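You operate a simulated robot arm through the tools that you are given. There is no shell and no other tool. Be economical: measure what you need, move in short steps, check, and stop when the job is done.

Carry out the task below with a simulated two-armed robot. There is one attempt and no reset: what you move stays moved.

TASK
Pick up the orange cup with one hand, pass it to the other hand and put it on the top of the valve bench. Set down upright: orange cup.

Only the result counts: the job must be done as asked and must still hold three seconds after the hand-in. Knocking over, shifting, dropping, spilling or breaking anything else fails it.

THE ROBOT
Two 7-joint arms with two-finger parallel grippers on one trunk, on a base that drives. Base frame: it is fixed to the floor where the robot stands at the start and does not move with it; the origin is under the middle of the robot, x ahead of it, y to its left, z up. Lengths are in mm, angles in rad, forces in N, time in s.
The left shoulder is at the start at [30, 119, 1035], the right one opposite. With the tool pointing down near the work surface each hand reaches from about 240 to 680 mm from the robot's upright axis, wherever it stands, measured 20 degrees to its own side. Places, roughly: top of the valve bench [-2300, -2600, 800]. Payload 3.43 kg a hand.
The TCP of each hand is the grasp point between the finger pads, 30 mm short of the fingertips. In the tool frame z runs along the fingers and y along their closing line. The gripper opens to 94 mm. The fingers are 28 mm wide and 10 mm thick; the gripper's body (50 by 96 mm) begins 55 mm behind the TCP.
Orientation is told as [roll, pitch, yaw] about the base's x, y, z axes, in that order, counted from this pose: with the fingers straight down and closing along the base's y, the tool's x points along the base's -x, its y along +y and its z along -z.

THE INTERFACE
- The arms move only by the tool send_rows. It takes "left_series", "right_series" or both (then of equal length, played together; a hand with none holds still); each is a list of rows, each an object (a shift or turn left out is 0, a gripper value left out holds the last) with "linear": the shift along the tool's x, y, z in mm, a list of three; "rot": the turn, a rotation vector about the tool's x, y, z in rad, a list of three; "jaw": the gripper command, from -1 (shut) to 1 (fully open), values between in proportion. In form: [{"linear": [dx, dy, dz], "rot": [ax, ay, az], "jaw": jaw}, ...]. A call has 1 to 20 rows; each row shifts and turns the commanded pose from where the row before left it, along the tool's axes as they then stand. Rows are played at 5 a second. More than 50 mm and 0.15 rad between two rows, or a gripper value outside its range, and nothing of the call is played. A pose out of reach is approached as far as the arm can. The call stops where the force on the tool passes 40 N (or 10 N more than at its start, if that is more) or the arm is blocked; 0.2 s more then pass. Each finger travels about 72 mm/s and halts on what it meets, pressing with about 24 N; the grip force reading is that of the motor and also rises with nothing between the fingers. The clock runs only during rows and for 0.2 s after the last one: add rows that do not move to give the fingers time. It gives the time, the measured TCP pose, the force on the tool (base axes), the opening and the grip force at its end, in the units of the frame above (readings bear some noise), with the torque about the TCP (base axes, N m) and any sound that the robot's microphone picked up, and new pictures: "show" is both (left out), scene, wrist or none (wrist: the cameras of the hands that moved).
- Cameras (640 x 400 px; columns grow to the right, rows downward): "scene" is now at [40, 11.7, 1734.5]; the picture's right is [0.17, -0.99, 0.00], its down [-0.80, -0.14, -0.58] and it looks along [0.57, 0.10, -0.81] (base axes); focal length 254 px, centre (320, 200). "left" rides on the left gripper at [76, -14, -103] in its tool frame; the picture's right is [0.18, 0.98, 0.00], its down [-0.75, 0.14, -0.64] and it looks along [-0.63, 0.12, 0.77] (tool axes); focal length 243 px, centre (320, 200). "right" rides on the right gripper at [76, 14, -103] in its tool frame; the picture's right is [-0.18, 0.98, 0.00], its down [-0.75, -0.14, -0.64] and it looks along [-0.63, -0.12, 0.77] (tool axes); focal length 243 px, centre (320, 200). There is no depth. A picture from a camera that has moved, and an enlarged one, comes with that camera's place and axes in the base frame and with its lens.
- move_column(by): slides the trunk up (or, below 0, down) by that many mm; the arms and the scene camera ride with it, the base frame stays. It gives what a move gives, with no picture.
- base_move(legs): drives the robot by 1 to 6 legs, each [ahead, turn to the left] in mm and rad, along the robot's own axes; the way and the turn of a leg run together, so that a leg with both is an arc; at most 1500 mm and 3.142 rad a leg. The arms and the cameras ride along, it lands a little off, and it stops where it bumps. It gives what a move gives, and a new picture of the scene camera.
- head_to(pan, tilt): turns the head with the scene camera to pan (to the left, within 2.496 rad either way) and tilt (down, from -0.506 to 1.204), counted from straight ahead of the robot. It gives what a move gives, and a new picture of the scene camera.
- zoom(camera, box): a new picture of the part [left, top, right, bottom] of that camera's present view, enlarged. The clock stands still meanwhile.
- finish_job(): hands the job in; it is judged then, once.

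Work in short steps. Places have to be worked out from the pictures, the camera data and where the tool is seen: move nearer, look again, correct. Check each grasp and each placing, and mend what went wrong. You have 120 turns and 260 pictures in all, those below and enlarged ones among them. Open the grippers and draw the arms clear of the work before you hand the job in, unless the task says otherwise; then end with one line.

The tools are called after "Emit:" as name(argument=value, ...) on one line, values as JSON. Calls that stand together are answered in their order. send_rows: Moves the arms, as the interface text tells. Its arguments: {"type":"object","properties":{"left_series":{"type":"array"},"right_series":{"type":"array"},"show":{"type":"string","enum":["both","scene","wrist","none"]}},"required":[]} The other tools are called the same way: move_column (by) slides the trunk up or down; base_move (legs) drives the base; head_to (pan, tilt) turns the head that bears the scene camera; zoom (camera, box) takes an enlarged picture of a part of a camera's view; finish_job () hands the job in.

At the start:

```text
time: 0.0
left_ee_pos: [476.1, 236.8, 1109.0]
left_tool_rot: [0.001, 0.0, 0.001]
left_force: [-0.1, -0.1, 0.5]
left_torque: [0.0, 0.01, 0.04]
left_gripper_width: 94.1
left_grasp_force: 0.0
right_ee_pos: [347.8, -106.5, 1117.7]
right_tool_rot: [-0.001, 0.0, 0.001]
right_force: [-0.2, 0.2, -0.5]
right_torque: [0.0, -0.04, 0.01]
right_gripper_width: 93.8
right_grasp_force: 0.0
trunk travel left (down, up): [-300.0, 110.0]
robot x, y, heading: [3.8, -1.8, 0.003]
head pan, tilt: [0.169, 0.949]
```

scene: 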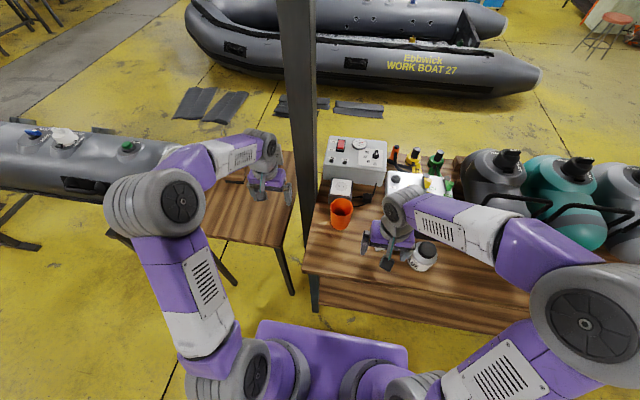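
right: 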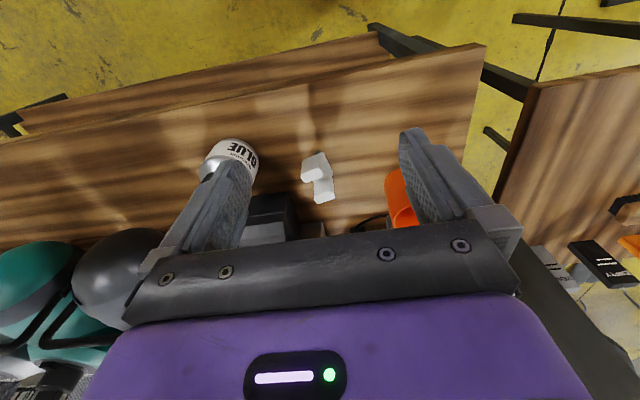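
left: 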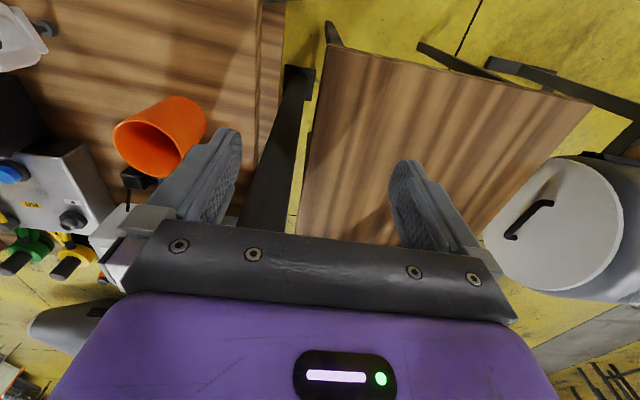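

The cup rim triangulates to about (610, 23, 903). I'll look closer at the cup and its surroundings.

Emit:
zoom(camera="scene", box=[260, 120, 460, 300])

Emit:
zoom(camera="left", box=[0, 0, 320, 250])

Emit:
zoom(camera="right", box=[180, 40, 560, 270])

```text
2.22 times, centred on (360, 210) of scene
camera zoom: at [40.0, 11.7, 1734.5], right [0.17, -0.99, 0.0], down [-0.8, -0.14, -0.58], along [0.57, 0.1, -0.81], focal length 565 px, centre (231, 178)
```

zoom: 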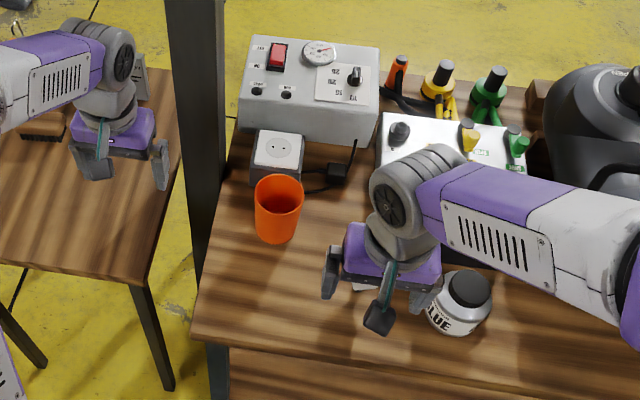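

```text
1.60 times, centred on (160, 125) of left
camera zoom: at [400.1, 222.2, 1211.5], right [-0.18, 0.98, 0.0], down [0.75, 0.14, 0.64], along [0.63, 0.12, -0.77], focal length 388 px, centre (576, 320)
```

zoom: 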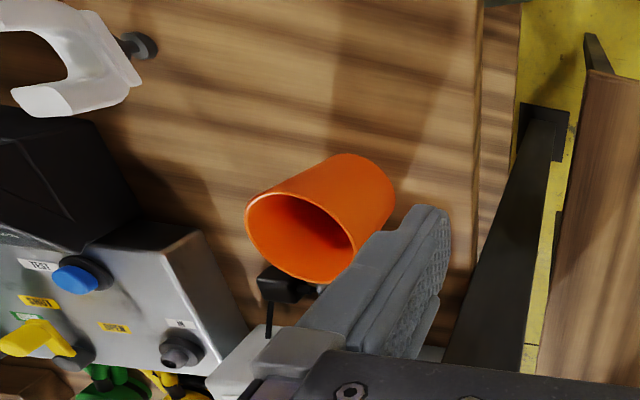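

```text
1.68 times, centred on (370, 155) of right
camera zoom: at [271.1, -91.5, 1219.2], right [0.18, 0.98, 0.0], down [0.75, -0.14, 0.64], along [0.63, -0.12, -0.77], focal length 409 px, centre (236, 276)
```

zoom: 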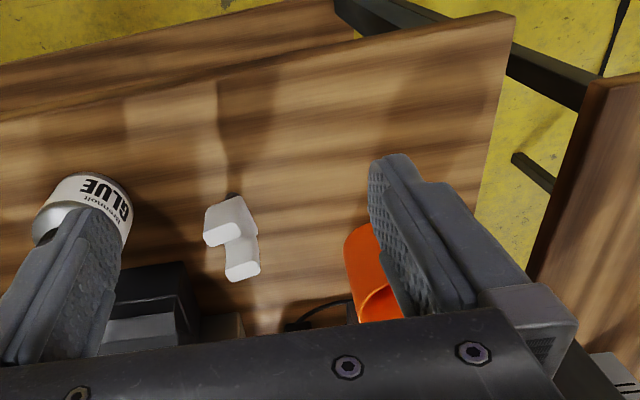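

The cup's rim is about 88 mm wide, with clear space above it. I'll bring the right hand above its right wall (closing along y) and open the gripper halfway, then look again.

Emit:
send_rows(right_series=[{"linear": [-43, 14, 14]}, {"linear": [-43, 14, 14]}, {"linear": [-43, 14, 14]}, {"linear": [-43, 14, 14]}, {"linear": [-43, 14, 14]}, {"linear": [-43, 14, 14], "jaw": 0.0}, {}])

```text
time: 1.6
left_ee_pos: [475.5, 236.7, 1109.8]
left_tool_rot: [0.001, -0.002, -0.001]
left_force: [-0.6, -0.6, 0.0]
left_torque: [0.02, 0.04, -0.02]
left_gripper_width: 94.0
left_grasp_force: 0.0
right_ee_pos: [604.0, -21.7, 1032.6]
right_tool_rot: [0.0, -0.001, 0.001]
right_force: [0.0, -0.5, 1.2]
right_torque: [0.01, -0.02, -0.01]
right_gripper_width: 47.3
right_grasp_force: 0.1
trunk travel left (down, up): [-300.0, 110.0]
robot x, y, heading: [-2.8, 0.8, 0.0]
head pan, tilt: [0.169, 0.949]
camera scene: at [38.4, 11.0, 1734.6], right [0.17, -0.99, 0.0], down [-0.8, -0.14, -0.58], along [0.58, 0.1, -0.81], focal length 254 px, centre (320, 200)
camera right: at [527.5, -6.6, 1135.0], right [0.18, 0.98, 0.0], down [0.75, -0.14, 0.64], along [0.63, -0.12, -0.77], focal length 243 px, centre (320, 200)
```

scene: 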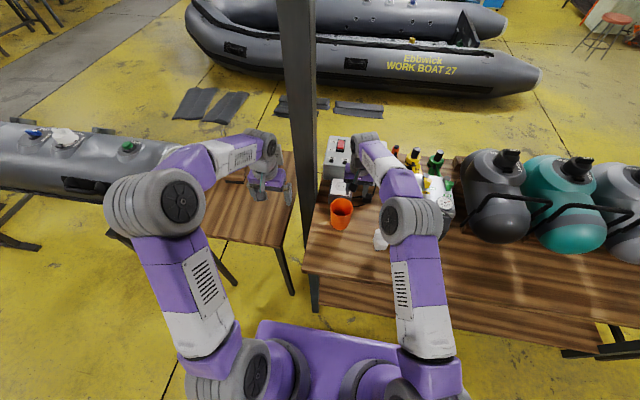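
right: 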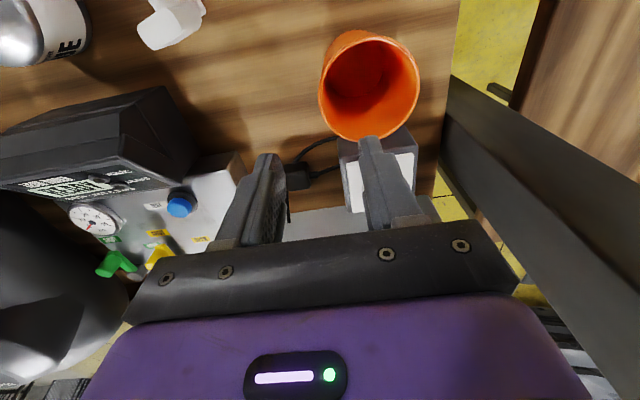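

Emit:
zoom(camera="right", box=[220, 0, 480, 260])

Emit:
zoom(camera="scene", box=[290, 150, 410, 270])

```text
1.54 times, centred on (350, 130) of right
camera zoom: at [527.5, -6.6, 1135.0], right [0.18, 0.98, 0.0], down [0.75, -0.14, 0.64], along [0.63, -0.12, -0.77], focal length 373 px, centre (274, 308)
```

zoom: 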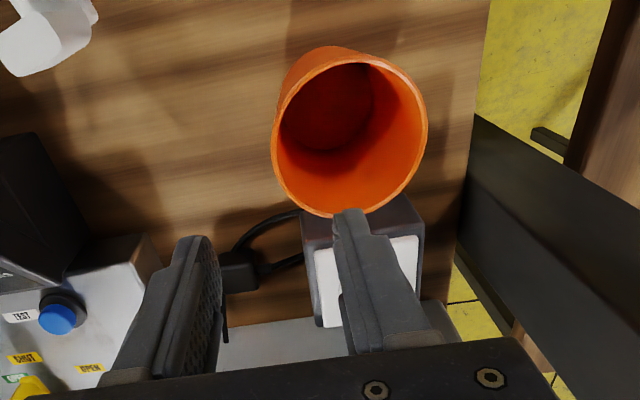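

```text
3.33 times, centred on (350, 210) of scene
camera zoom: at [38.4, 11.0, 1734.6], right [0.17, -0.99, 0.0], down [-0.8, -0.14, -0.58], along [0.58, 0.1, -0.81], focal length 847 px, centre (220, 167)
```

zoom: 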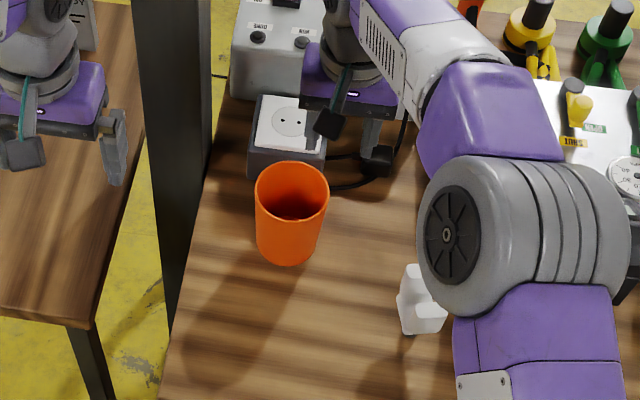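

Combined estimate: rim centre is about (598, 22, 915), diameter about 87. I'll descend to just above the rim and check alignment.

Emit:
send_rows(right_series=[{"linear": [3, 0, 28]}, {"linear": [3, 0, 28]}, {"linear": [0, 0, 24]}, {}])

Emit:
zoom(camera="scene", box=[290, 150, 410, 270])

```text
time: 2.6
left_ee_pos: [476.0, 235.9, 1109.4]
left_tool_rot: [-0.001, 0.001, 0.0]
left_force: [-0.2, -1.6, -0.8]
left_torque: [0.02, 0.0, -0.01]
left_gripper_width: 94.2
left_grasp_force: 0.1
right_ee_pos: [598.1, -20.1, 954.4]
right_tool_rot: [0.0, 0.0, -0.001]
right_force: [0.0, 0.5, -0.2]
right_torque: [0.01, -0.01, -0.02]
right_gripper_width: 46.8
right_grasp_force: 0.0
trunk travel left (down, up): [-300.0, 110.0]
robot x, y, heading: [1.7, 0.2, -0.003]
head pan, tilt: [0.169, 0.949]
camera scene: at [39.6, 11.6, 1734.6], right [0.17, -0.99, 0.0], down [-0.8, -0.14, -0.58], along [0.57, 0.1, -0.81], focal length 254 px, centre (320, 200)
camera right: at [522.3, -5.1, 1056.1], right [0.18, 0.98, 0.0], down [0.75, -0.14, 0.64], along [0.63, -0.12, -0.77], focal length 243 px, centre (320, 200)
```

scene: 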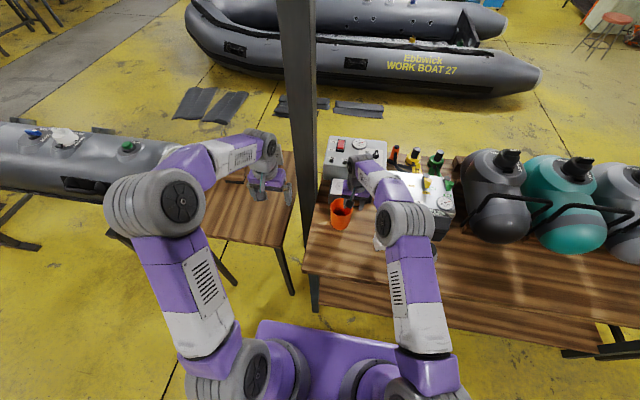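
right: 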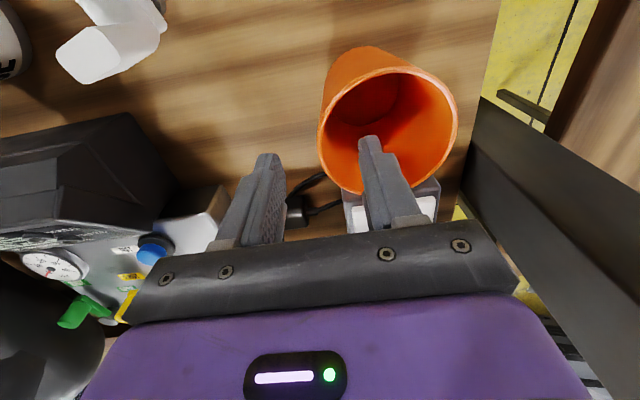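

```text
3.33 times, centred on (350, 210) of scene
camera zoom: at [39.6, 11.6, 1734.6], right [0.17, -0.99, 0.0], down [-0.8, -0.14, -0.58], along [0.57, 0.1, -0.81], focal length 847 px, centre (220, 167)
```

zoom: 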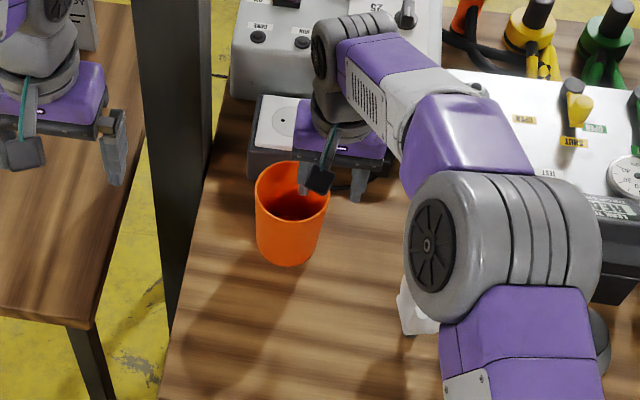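

Rim confirmed near (593, 24, 912); the inner finger sits over the opening. I'll descend 58 mm with a slight tilt to match the taper, then close.

Emit:
send_rows(right_series=[{"linear": [2, 0, 15], "rot": [-0.08, 0, 0]}, {"linear": [2, 0, 15]}, {"linear": [0, 0, 15]}, {"linear": [0, 0, 13]}, {}, {"jaw": -1}, {}, {}, {}, {}])

Emit:
zoom(camera="scene", box=[290, 150, 410, 270])

```text
time: 4.8
left_ee_pos: [476.3, 236.8, 1110.0]
left_tool_rot: [0.001, 0.002, 0.001]
left_force: [0.2, 0.3, 0.1]
left_torque: [-0.02, -0.02, 0.0]
left_gripper_width: 94.1
left_grasp_force: 0.0
right_ee_pos: [595.6, -18.3, 894.6]
right_tool_rot: [0.081, -0.002, 0.001]
right_force: [0.2, 0.1, 0.2]
right_torque: [0.03, -0.03, 0.0]
right_gripper_width: 8.1
right_grasp_force: 23.9
trunk travel left (down, up): [-300.0, 110.0]
robot x, y, heading: [0.5, -1.8, 0.002]
head pan, tilt: [0.169, 0.949]
camera scene: at [40.1, 11.7, 1734.5], right [0.17, -0.99, 0.0], down [-0.8, -0.14, -0.58], along [0.57, 0.1, -0.81], focal length 254 px, centre (320, 200)
camera right: at [519.5, -11.7, 997.9], right [0.18, 0.98, 0.08], down [0.75, -0.19, 0.63], along [0.63, -0.06, -0.77], focal length 243 px, centre (320, 200)
```

scene: 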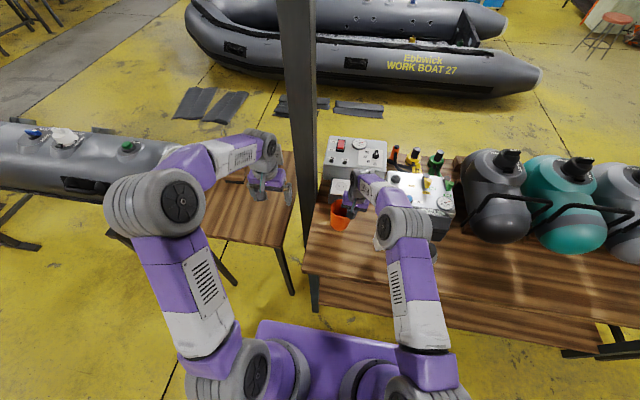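
right: 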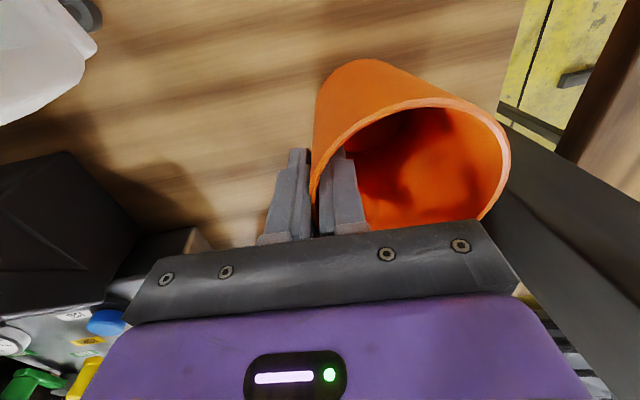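

```text
3.33 times, centred on (350, 210) of scene
camera zoom: at [40.1, 11.7, 1734.5], right [0.17, -0.99, 0.0], down [-0.8, -0.14, -0.58], along [0.57, 0.1, -0.81], focal length 847 px, centre (220, 167)
```

zoom: 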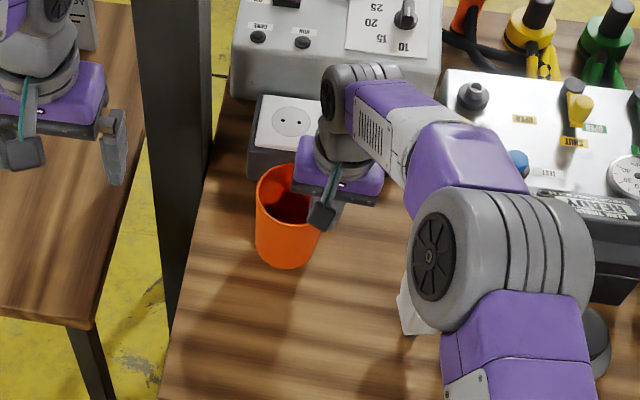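

The wall is gripped (24 N, 8 mm). I'll lift 150 mm.

Emit:
send_rows(right_series=[{"linear": [0, 0, -10]}, {"linear": [0, 0, -20]}, {"linear": [0, 0, -30]}, {"linear": [0, 0, -30]}, {"linear": [0, 0, -30]}, {"linear": [0, 0, -30]}, {}])

```text
time: 6.4
left_ee_pos: [475.4, 235.5, 1108.5]
left_tool_rot: [-0.002, 0.0, -0.001]
left_force: [-0.8, -0.6, -0.5]
left_torque: [0.0, 0.01, 0.02]
left_gripper_width: 94.0
left_grasp_force: 0.0
right_ee_pos: [591.7, -33.8, 1046.6]
right_tool_rot: [0.079, 0.001, 0.0]
right_force: [-0.1, -0.3, -0.6]
right_torque: [-0.01, 0.02, 0.02]
right_gripper_width: 8.0
right_grasp_force: 23.6
trunk travel left (down, up): [-300.0, 110.0]
robot x, y, heading: [0.1, -0.8, 0.003]
head pan, tilt: [0.169, 0.949]
camera scene: at [40.6, 11.8, 1734.5], right [0.17, -0.99, 0.0], down [-0.8, -0.14, -0.58], along [0.57, 0.1, -0.81], focal length 254 px, centre (320, 200)
camera right: at [515.5, -27.5, 1149.5], right [0.18, 0.98, 0.08], down [0.75, -0.19, 0.63], along [0.63, -0.06, -0.77], focal length 243 px, centre (320, 200)
```

scene: 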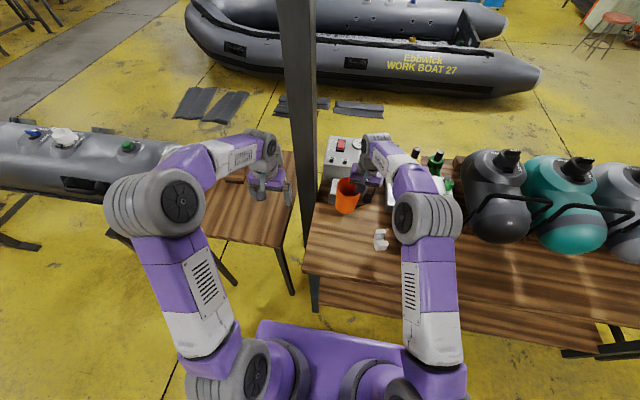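
right: 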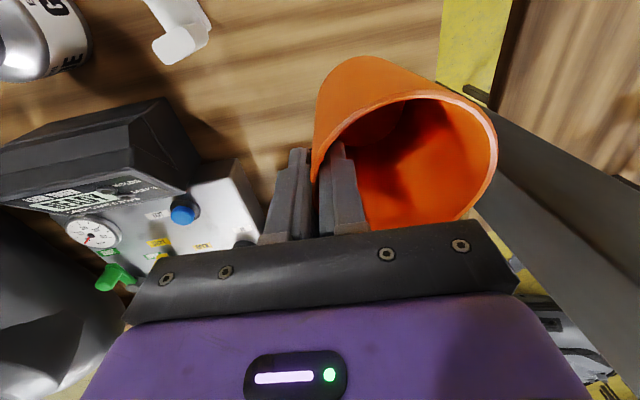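

The cup is held. Before driving, I'll look behind and to the right to survey the route to the valve bench.

Emit:
head_to(pan=-1.5, tilt=0.45)

Emit:
head_to(pan=-2.3, tilt=0.4)

Emit:
head_to(pan=2.49, tilt=0.6)

```text
time: 8.1
left_ee_pos: [475.8, 236.5, 1110.3]
left_tool_rot: [0.0, -0.001, 0.0]
left_force: [0.2, -0.2, 0.0]
left_torque: [0.05, 0.0, -0.01]
left_gripper_width: 93.9
left_grasp_force: 0.1
right_ee_pos: [592.9, -35.2, 1046.9]
right_tool_rot: [0.081, 0.001, -0.001]
right_force: [0.3, -0.4, -1.3]
right_torque: [-0.04, 0.01, 0.0]
right_gripper_width: 7.9
right_grasp_force: 24.3
trunk travel left (down, up): [-300.0, 110.0]
robot x, y, heading: [-0.9, 4.2, 0.003]
head pan, tilt: [-1.499, 0.45]
camera scene: at [-25.0, -92.3, 1776.4], right [-1.0, -0.07, 0.0], down [-0.03, 0.43, -0.9], along [0.06, -0.9, -0.44], focal length 254 px, centre (320, 200)
```

scene: 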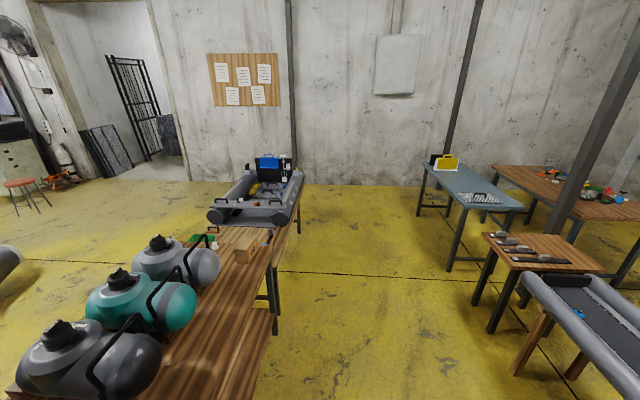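

```text
time: 9.2
left_ee_pos: [475.6, 236.4, 1109.7]
left_tool_rot: [-0.002, 0.001, -0.001]
left_force: [-0.1, -0.1, 0.4]
left_torque: [0.01, 0.03, -0.02]
left_gripper_width: 93.7
left_grasp_force: 0.1
right_ee_pos: [591.6, -33.0, 1046.4]
right_tool_rot: [0.081, 0.0, 0.0]
right_force: [0.5, -0.2, -0.5]
right_torque: [-0.04, 0.01, 0.0]
right_gripper_width: 8.1
right_grasp_force: 23.6
trunk travel left (down, up): [-300.0, 110.0]
robot x, y, heading: [-1.2, -1.0, 0.002]
head pan, tilt: [-2.3, 0.4]
camera scene: at [-93.3, -69.7, 1781.1], right [-0.75, 0.67, 0.0], down [0.26, 0.29, -0.92], along [-0.61, -0.69, -0.39], focal length 254 px, centre (320, 200)
```

scene: 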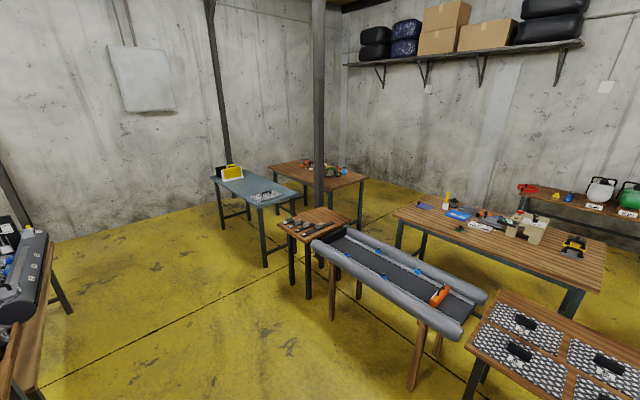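

```text
time: 13.0
left_ee_pos: [474.8, 237.1, 1110.0]
left_tool_rot: [0.0, 0.0, -0.002]
left_force: [-0.5, 0.0, 0.2]
left_torque: [0.03, 0.01, -0.01]
left_gripper_width: 94.1
left_grasp_force: 0.1
right_ee_pos: [591.4, -34.3, 1046.9]
right_tool_rot: [0.08, 0.0, -0.001]
right_force: [-0.1, 0.4, 0.3]
right_torque: [-0.04, -0.03, 0.0]
right_gripper_width: 7.9
right_grasp_force: 24.1
trunk travel left (down, up): [-300.0, 110.0]
robot x, y, heading: [-3.1, 0.7, -0.001]
head pan, tilt: [2.491, 0.6]
camera scene: at [-101.9, 53.0, 1762.9], right [0.61, 0.8, 0.0], down [0.45, -0.34, -0.83], along [-0.66, 0.5, -0.56], focal length 254 px, centre (320, 200)
```

scene: 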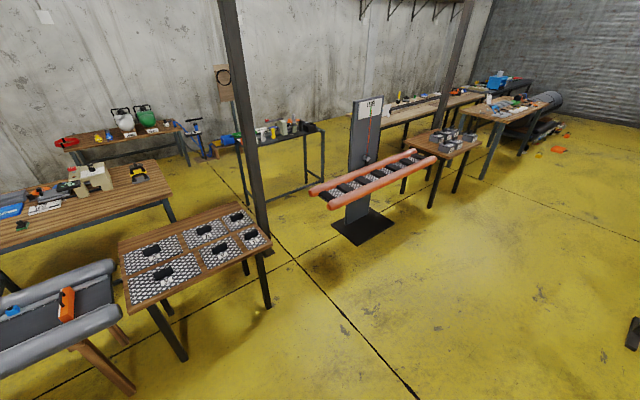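

The valve bench projects to about (317, 170) in the second view, the far wooden table. I'll look at it enlarged.

Emit:
head_to(pan=-2.3, tilt=0.4)

Emit:
zoom(camera="scene", box=[190, 110, 430, 310])

Emit:
head_to(pan=-1.8, tilt=0.5)

```text
time: 16.8
left_ee_pos: [475.9, 236.5, 1109.9]
left_tool_rot: [0.0, 0.0, 0.0]
left_force: [-0.5, 0.0, 0.1]
left_torque: [0.03, -0.01, 0.03]
left_gripper_width: 94.1
left_grasp_force: 0.0
right_ee_pos: [591.7, -34.2, 1045.4]
right_tool_rot: [0.079, 0.001, 0.0]
right_force: [0.0, -0.1, -0.4]
right_torque: [-0.02, -0.02, 0.0]
right_gripper_width: 8.0
right_grasp_force: 24.4
trunk travel left (down, up): [-300.0, 110.0]
robot x, y, heading: [0.8, -1.1, 0.001]
head pan, tilt: [-2.3, 0.4]
camera scene: at [-93.4, -69.7, 1781.1], right [-0.75, 0.67, 0.0], down [0.26, 0.29, -0.92], along [-0.61, -0.69, -0.39], focal length 254 px, centre (320, 200)
```

scene: 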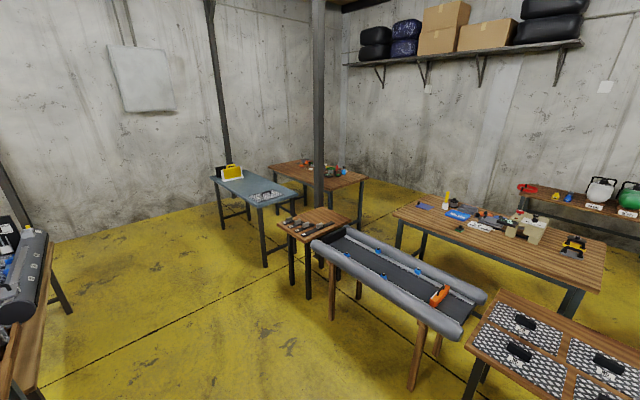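

```text
2.00 times, centred on (310, 210) of scene
camera zoom: at [-93.4, -69.7, 1781.1], right [-0.75, 0.67, 0.0], down [0.26, 0.29, -0.92], along [-0.61, -0.69, -0.39], focal length 508 px, centre (340, 180)
```

zoom: 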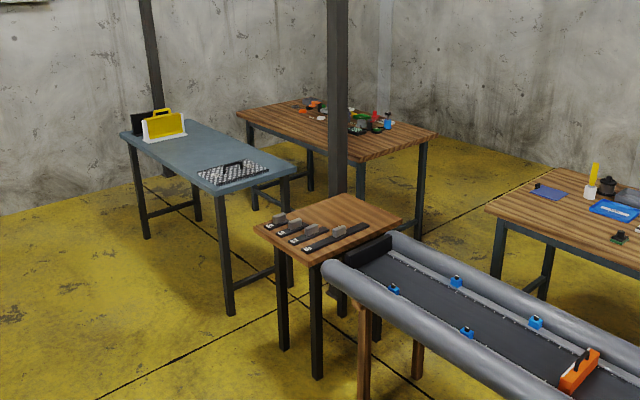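

```text
time: 17.8
left_ee_pos: [475.4, 235.9, 1110.5]
left_tool_rot: [-0.002, -0.001, -0.001]
left_force: [0.2, -0.3, -0.7]
left_torque: [0.02, 0.02, 0.01]
left_gripper_width: 94.3
left_grasp_force: 0.0
right_ee_pos: [591.6, -34.6, 1045.7]
right_tool_rot: [0.079, -0.001, 0.001]
right_force: [-0.2, 0.0, -0.8]
right_torque: [-0.02, -0.01, -0.03]
right_gripper_width: 8.2
right_grasp_force: 24.1
trunk travel left (down, up): [-300.0, 110.0]
robot x, y, heading: [4.9, 0.1, 0.002]
head pan, tilt: [-1.799, 0.499]
camera scene: at [-52.4, -89.2, 1772.0], right [-0.97, 0.23, 0.0], down [0.11, 0.47, -0.88], along [-0.2, -0.85, -0.48], focal length 254 px, centre (320, 200)
```

scene: 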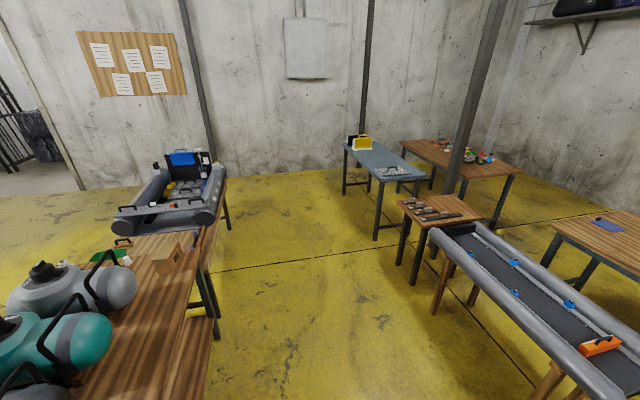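

Layout worked out: the valve bench spans x −2650…−1910, y −3250…−1940. It is best reached from its south end by driving down the aisle, with free space at its south-east corner. First I'll back off 420 mm from the start bench into the open to do the handover.

Emit:
base_move(legs=[[-420, 0]])

Emit:
head_to(pan=0.0, tilt=0.9)

```text
time: 20.3
left_ee_pos: [55.0, 237.1, 1109.6]
left_tool_rot: [0.001, -0.001, 0.002]
left_force: [0.1, -0.5, -0.9]
left_torque: [-0.01, -0.02, -0.02]
left_gripper_width: 94.2
left_grasp_force: 0.0
right_ee_pos: [169.5, -32.9, 1047.6]
right_tool_rot: [0.079, 0.001, 0.0]
right_force: [0.3, -0.6, -0.5]
right_torque: [-0.02, -0.05, -0.01]
right_gripper_width: 8.1
right_grasp_force: 23.9
trunk travel left (down, up): [-300.0, 110.0]
robot x, y, heading: [-421.4, 0.4, 0.004]
head pan, tilt: [-1.799, 0.499]
camera scene: at [-473.9, -89.4, 1772.0], right [-0.97, 0.23, 0.0], down [0.11, 0.47, -0.88], along [-0.2, -0.86, -0.48], focal length 254 px, centre (320, 200)
```

scene: 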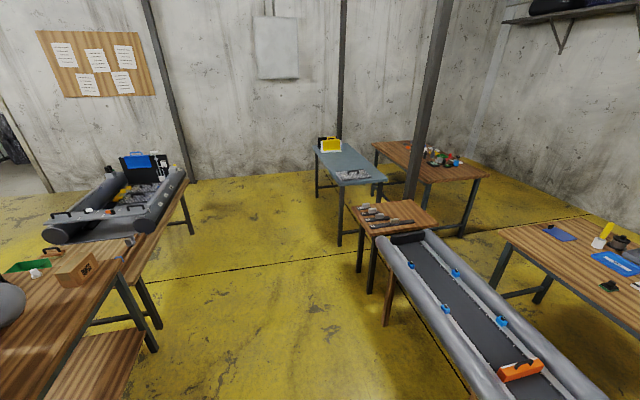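

```text
time: 22.1
left_ee_pos: [54.5, 236.0, 1108.9]
left_tool_rot: [-0.001, -0.001, 0.0]
left_force: [0.8, -0.3, -0.5]
left_torque: [-0.01, 0.03, -0.03]
left_gripper_width: 94.0
left_grasp_force: 0.0
right_ee_pos: [170.6, -34.6, 1046.5]
right_tool_rot: [0.079, 0.0, 0.0]
right_force: [-0.4, -1.1, -0.5]
right_torque: [-0.03, -0.01, -0.03]
right_gripper_width: 7.9
right_grasp_force: 23.0
trunk travel left (down, up): [-300.0, 110.0]
robot x, y, heading: [-419.9, -0.5, 0.002]
head pan, tilt: [0.0, 0.901]
camera scene: at [-377.4, -0.8, 1738.1], right [0.0, -1.0, 0.0], down [-0.78, 0.0, -0.62], along [0.62, 0.0, -0.78], focal length 254 px, centre (320, 200)
```

scene: 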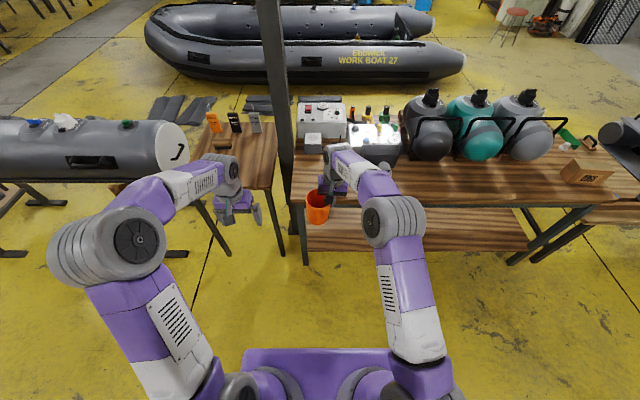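

Now I'll reorient the left hand so it points toward −y, slightly downward (20°), closing along x with its camera on top. This lets it take the cup body from the side, opposite the right hand's grip.

Emit:
send_rows(left_series=[{"rot": [0, 0, -0.1428]}, {"rot": [0, 0, -0.1428]}, {"rot": [0, 0, -0.1428]}, {"rot": [0, 0, -0.1428]}, {"rot": [0, 0, -0.1428]}, {"rot": [0, 0, -0.1428]}, {"rot": [0, 0, -0.1428]}, {"rot": [0, 0, -0.1428]}, {"rot": [0, 0, -0.1428]}, {"rot": [0, 0, -0.1428]}, {"rot": [0, 0, -0.1428]}, {}], show="scene")

Emit:
send_rows(left_series=[{"rot": [0, 0.1356, 0]}, {"rot": [0, 0.1356, 0]}, {"rot": [0, 0.1356, 0]}, {"rot": [0, 0.1356, 0]}, {"rot": [0, 0.1356, 0]}, {"rot": [0, 0.1356, 0]}, {"rot": [0, 0.1356, 0]}, {"rot": [0, 0.1356, 0]}, {"rot": [0, 0.1356, 0]}, {}])

```text
time: 24.7
left_ee_pos: [54.4, 236.5, 1109.3]
left_tool_rot: [-0.001, -0.001, 1.572]
left_force: [0.4, -0.5, -0.6]
left_torque: [-0.02, -0.01, 0.0]
left_gripper_width: 94.2
left_grasp_force: 0.1
right_ee_pos: [170.1, -34.4, 1045.5]
right_tool_rot: [0.081, 0.0, 0.001]
right_force: [0.2, -0.3, -0.9]
right_torque: [-0.05, -0.01, -0.01]
right_gripper_width: 8.0
right_grasp_force: 24.2
trunk travel left (down, up): [-300.0, 110.0]
robot x, y, heading: [-419.2, 3.6, 0.001]
head pan, tilt: [0.0, 0.901]
camera scene: at [-377.4, -0.7, 1738.1], right [0.0, -1.0, 0.0], down [-0.78, 0.0, -0.62], along [0.62, 0.0, -0.78], focal length 254 px, centre (320, 200)
```

scene: 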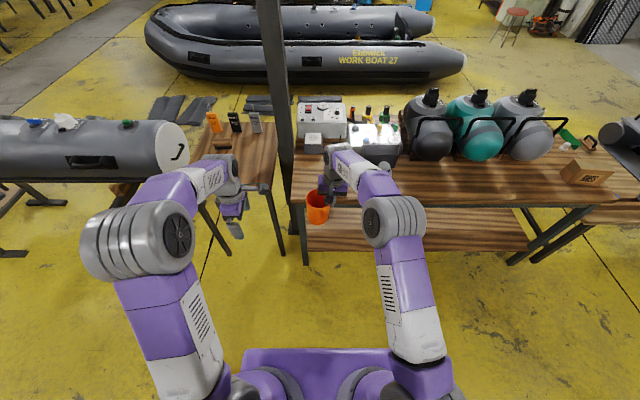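

```text
time: 26.9
left_ee_pos: [53.9, 236.5, 1109.5]
left_tool_rot: [-0.001, 1.222, 1.569]
left_force: [-0.6, -0.7, 0.0]
left_torque: [0.0, 0.02, -0.01]
left_gripper_width: 93.9
left_grasp_force: 0.1
right_ee_pos: [170.0, -34.5, 1046.8]
right_tool_rot: [0.079, 0.001, 0.0]
right_force: [-0.6, 0.1, -0.5]
right_torque: [-0.03, -0.01, -0.01]
right_gripper_width: 8.0
right_grasp_force: 24.2
trunk travel left (down, up): [-300.0, 110.0]
robot x, y, heading: [-420.4, -2.3, 0.002]
head pan, tilt: [0.0, 0.901]
camera scene: at [-377.6, -1.2, 1738.1], right [0.0, -1.0, 0.0], down [-0.78, 0.0, -0.62], along [0.62, 0.0, -0.78], focal length 254 px, centre (320, 200)
camera left: at [69.2, 306.6, 1215.3], right [-0.98, -0.06, 0.17], down [-0.14, 0.86, -0.49], along [-0.12, -0.51, -0.85], focal length 243 px, centre (320, 200)
```

scene: 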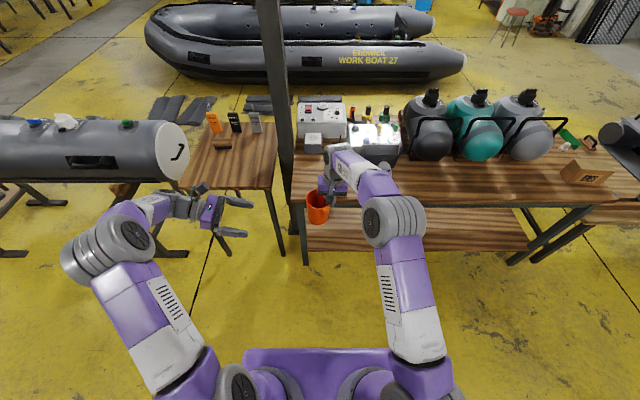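
left: 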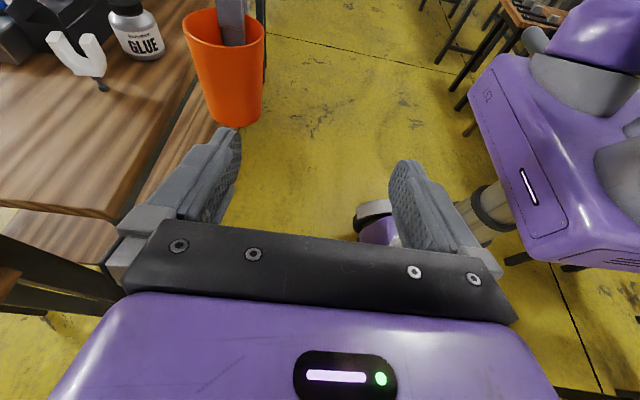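

The left hand reached the pose and the cup hangs upright. I'll draw the cup nearer with the right hand and bring the left hand to a pre-grasp point about 110 mm short.

Emit:
send_rows(right_series=[{"linear": [28, 0, 0]}, {"linear": [28, 0, 0]}, {"linear": [28, 0, 0]}, {"linear": [28, 0, 0]}, {}], left_series=[{"linear": [-2, 0, 32]}, {"linear": [-2, -1, 31]}, {"linear": [-2, -1, 31]}, {"linear": [-2, 0, 31]}, {}])

Emit:
zoom(camera="left", box=[120, 0, 460, 240])

Emit:
zoom(camera="scene", box=[190, 120, 430, 280])

```text
time: 28.1
left_ee_pos: [57.3, 121.1, 1057.7]
left_tool_rot: [0.001, 1.22, 1.575]
left_force: [0.8, 0.1, -0.6]
left_torque: [-0.02, -0.01, -0.01]
left_gripper_width: 94.0
left_grasp_force: 0.1
right_ee_pos: [60.0, -33.0, 1048.3]
right_tool_rot: [0.081, 0.001, 0.002]
right_force: [-0.4, -0.1, -0.1]
right_torque: [0.01, 0.02, -0.03]
right_gripper_width: 7.8
right_grasp_force: 24.1
trunk travel left (down, up): [-300.0, 110.0]
robot x, y, heading: [-422.3, -5.2, 0.004]
head pan, tilt: [0.0, 0.901]
camera scene: at [-377.0, -0.3, 1738.1], right [0.0, -1.0, 0.0], down [-0.78, 0.0, -0.62], along [0.62, 0.0, -0.78], focal length 254 px, centre (320, 200)
camera right: at [-16.6, -26.9, 1150.1], right [0.18, 0.98, 0.08], down [0.75, -0.19, 0.63], along [0.63, -0.06, -0.77], focal length 243 px, centre (320, 200)
camera left: at [72.1, 190.8, 1164.4], right [-0.98, -0.06, 0.17], down [-0.14, 0.86, -0.49], along [-0.12, -0.5, -0.86], focal length 243 px, centre (320, 200)
```

scene: 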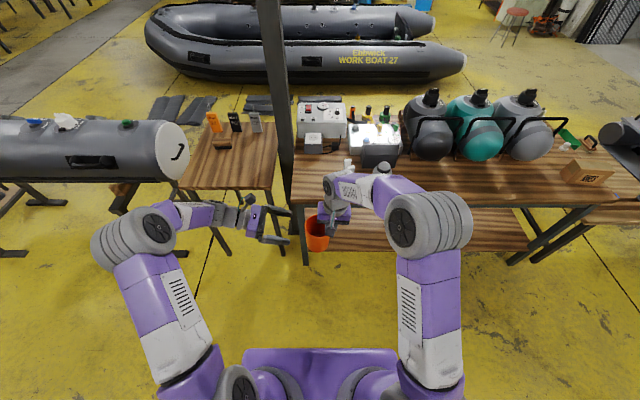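
right: 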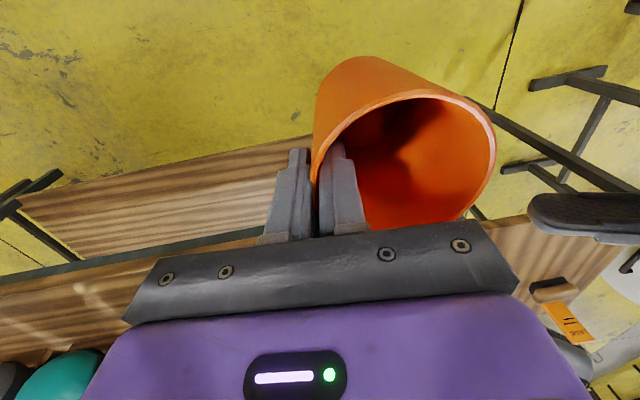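
left: 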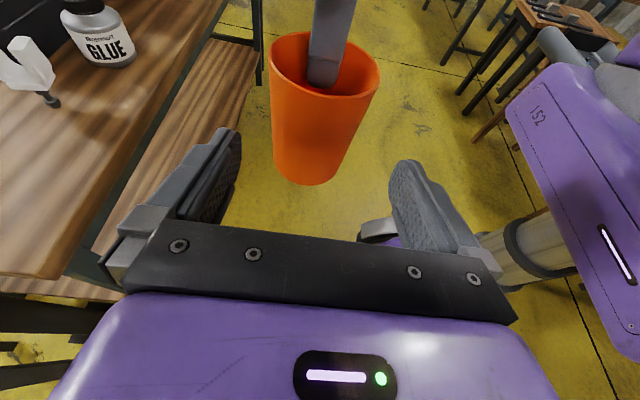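

```text
1.67 times, centred on (290, 120) of left
camera zoom: at [72.1, 190.8, 1164.4], right [-0.98, -0.06, 0.17], down [-0.14, 0.86, -0.49], along [-0.12, -0.5, -0.86], focal length 404 px, centre (370, 333)
```

zoom: 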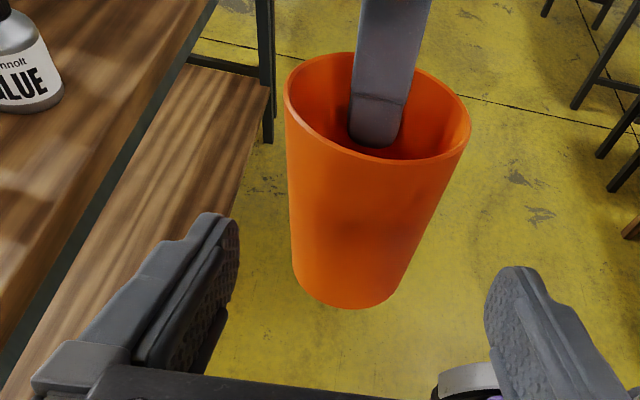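

```text
2.50 times, centred on (310, 200) of scene
camera zoom: at [-377.0, -0.3, 1738.1], right [0.0, -1.0, 0.0], down [-0.78, 0.0, -0.62], along [0.62, 0.0, -0.78], focal length 635 px, centre (345, 200)
```

zoom: 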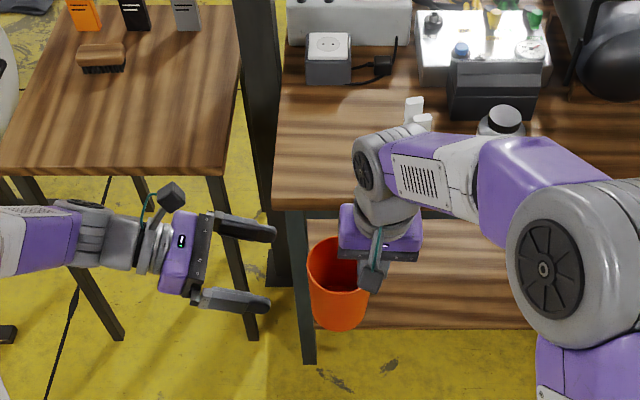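

Cup axis at about (58, 10), rim about 1065, bottom about 940. The left fingers are centred in x, so I advance 75 mm and check clearances.

Emit:
send_rows(left_series=[{"linear": [-1, 0, 25]}, {"linear": [-1, -1, 25]}, {"linear": [0, 0, 25]}, {}], show="wrist")

Emit:
zoom(camera="scene", box=[250, 150, 410, 280])

```text
time: 29.1
left_ee_pos: [57.4, 53.4, 1032.3]
left_tool_rot: [-0.002, 1.22, 1.569]
left_force: [-0.4, -0.5, 0.0]
left_torque: [-0.02, -0.03, 0.04]
left_gripper_width: 94.0
left_grasp_force: 0.3
right_ee_pos: [59.8, -33.4, 1047.9]
right_tool_rot: [0.079, 0.002, 0.001]
right_force: [0.6, -0.4, -0.8]
right_torque: [0.0, 0.0, 0.0]
right_gripper_width: 8.2
right_grasp_force: 23.9
trunk travel left (down, up): [-300.0, 110.0]
robot x, y, heading: [-422.3, -1.7, -0.003]
head pan, tilt: [0.0, 0.901]
camera left: at [71.7, 124.0, 1138.5], right [-0.98, -0.06, 0.17], down [-0.14, 0.86, -0.49], along [-0.12, -0.5, -0.86], focal length 243 px, centre (320, 200)
```

left: 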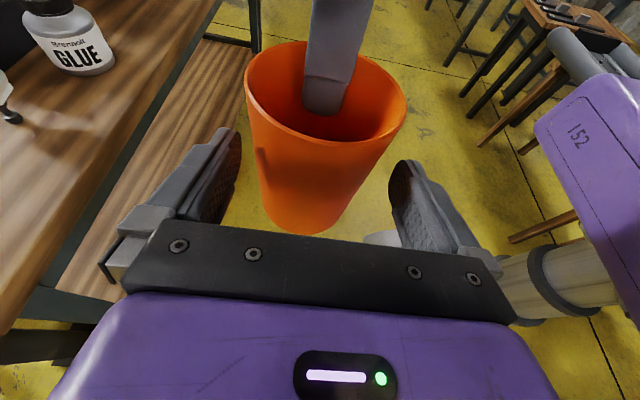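

```text
3.08 times, centred on (330, 215) of scene
camera zoom: at [-377.5, -0.3, 1738.1], right [0.0, -1.0, 0.0], down [-0.78, 0.0, -0.62], along [0.62, 0.0, -0.78], focal length 782 px, centre (289, 154)
```

zoom: 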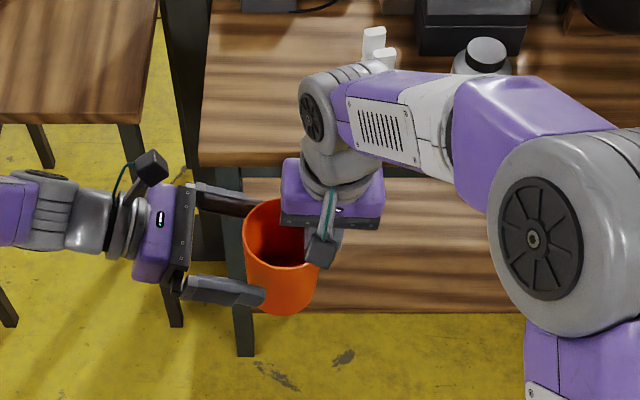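

Clearance looks even on both sides. I'll advance the last 37 mm, then close the left gripper.

Emit:
send_rows(left_series=[{"linear": [0, -1, 13]}, {"linear": [0, -1, 12]}, {"linear": [0, 0, 12]}, {}], show="wrist")

Emit:
zoom(camera="scene", box=[250, 150, 410, 280])

```text
time: 30.1
left_ee_pos: [59.0, 16.5, 1018.0]
left_tool_rot: [-0.001, 1.221, 1.572]
left_force: [0.3, -0.7, 0.0]
left_torque: [0.0, 0.0, -0.02]
left_gripper_width: 94.0
left_grasp_force: 0.0
right_ee_pos: [58.9, -34.2, 1047.2]
right_tool_rot: [0.081, 0.001, 0.002]
right_force: [0.1, 0.9, -0.5]
right_torque: [-0.02, 0.01, -0.01]
right_gripper_width: 7.9
right_grasp_force: 24.1
trunk travel left (down, up): [-300.0, 110.0]
robot x, y, heading: [-421.3, -1.5, 0.007]
head pan, tilt: [0.0, 0.901]
camera left: at [73.6, 87.4, 1124.6], right [-0.98, -0.06, 0.17], down [-0.14, 0.86, -0.49], along [-0.12, -0.5, -0.86], focal length 243 px, centre (320, 200)
```

left: 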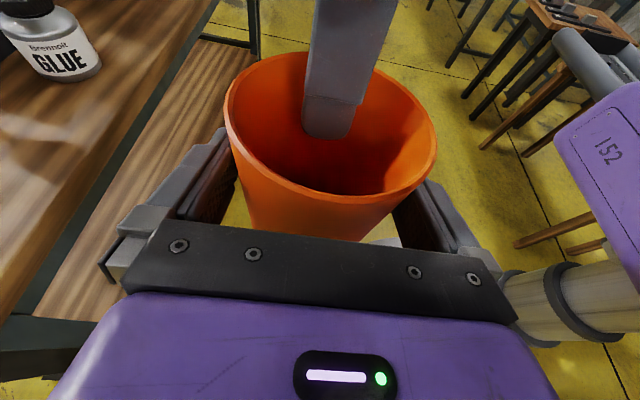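

```text
3.08 times, centred on (330, 215) of scene
camera zoom: at [-377.5, -0.5, 1738.1], right [0.0, -1.0, 0.0], down [-0.78, 0.0, -0.62], along [0.62, 0.0, -0.78], focal length 782 px, centre (289, 154)
```

zoom: 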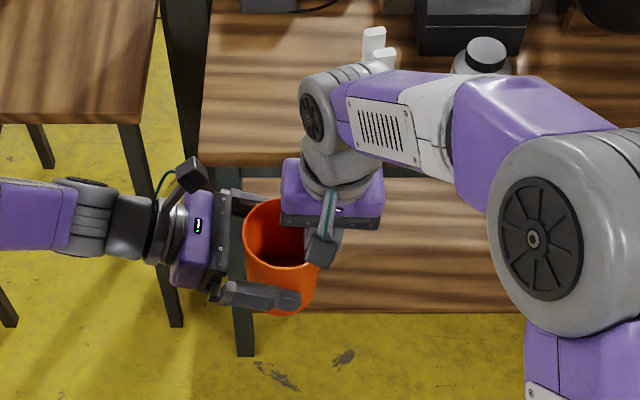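

Fingers straddle the cup body without contact; I'll close the left gripper.

Emit:
send_rows(left_series=[{"jaw": 0.5}, {"jaw": -1}, {}, {}, {}, {}], show="wrist")

```text
time: 31.5
left_ee_pos: [58.9, 18.3, 1018.3]
left_tool_rot: [-0.001, 1.22, 1.572]
left_force: [2.3, -0.2, -0.5]
left_torque: [0.13, 0.02, 0.1]
left_gripper_width: 84.4
left_grasp_force: 24.2
right_ee_pos: [59.9, -33.1, 1047.2]
right_tool_rot: [0.08, 0.0, 0.001]
right_force: [-2.2, 1.8, 0.5]
right_torque: [-0.01, 0.0, -0.01]
right_gripper_width: 8.2
right_grasp_force: 23.5
trunk travel left (down, up): [-300.0, 110.0]
robot x, y, heading: [-420.8, 0.8, -0.005]
head pan, tilt: [0.0, 0.901]
camera left: at [73.8, 87.5, 1124.5], right [-0.98, -0.06, 0.17], down [-0.14, 0.86, -0.49], along [-0.12, -0.5, -0.86], focal length 243 px, centre (320, 200)
```

left: 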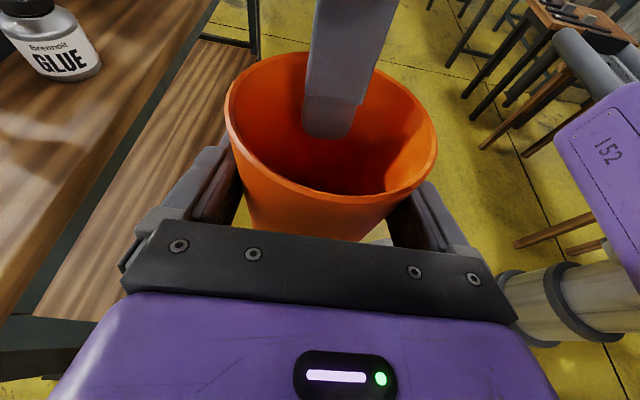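

The left hand grips the cup at 84 mm with 24 N. I'll open the right gripper and lift it straight out.

Emit:
send_rows(right_series=[{"jaw": -0.35}, {}, {}, {"linear": [0, 0, -15]}, {"linear": [0, 0, -25]}, {"linear": [0, 0, -30]}, {"linear": [0, 0, -30]}, {}])

Emit:
zoom(camera="left", box=[120, 0, 520, 260])

```text
time: 33.3
left_ee_pos: [58.9, 19.0, 1018.6]
left_tool_rot: [-0.001, 1.219, 1.573]
left_force: [0.4, 1.1, 0.3]
left_torque: [0.0, -0.03, -0.01]
left_gripper_width: 84.3
left_grasp_force: 24.3
right_ee_pos: [59.8, -43.5, 1146.2]
right_tool_rot: [0.082, 0.001, 0.001]
right_force: [0.5, -0.3, -0.6]
right_torque: [0.0, 0.02, -0.03]
right_gripper_width: 30.4
right_grasp_force: 0.1
trunk travel left (down, up): [-300.0, 110.0]
robot x, y, heading: [-421.5, 0.4, 0.001]
head pan, tilt: [0.0, 0.901]
camera scene: at [-377.0, -0.6, 1738.1], right [0.0, -1.0, 0.0], down [-0.78, 0.0, -0.62], along [0.62, 0.0, -0.78], focal length 254 px, centre (320, 200)
camera right: at [-16.9, -36.4, 1249.0], right [0.18, 0.98, 0.08], down [0.75, -0.19, 0.63], along [0.63, -0.06, -0.77], focal length 243 px, centre (320, 200)
```

scene: 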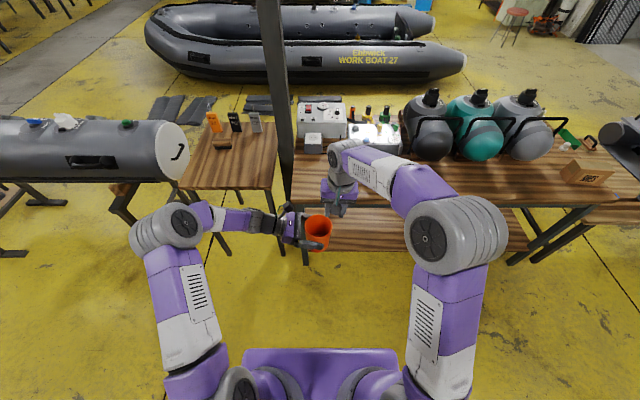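
right: 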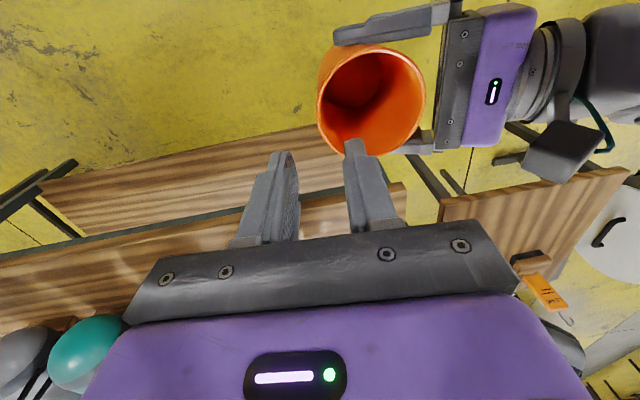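

```text
1.54 times, centred on (320, 130) of left
camera zoom: at [74.0, 87.6, 1124.4], right [-0.98, -0.06, 0.17], down [-0.14, 0.86, -0.49], along [-0.12, -0.5, -0.86], focal length 373 px, centre (320, 308)
```

zoom: 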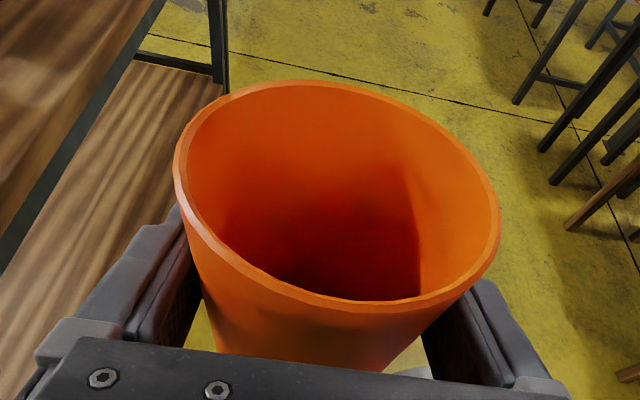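

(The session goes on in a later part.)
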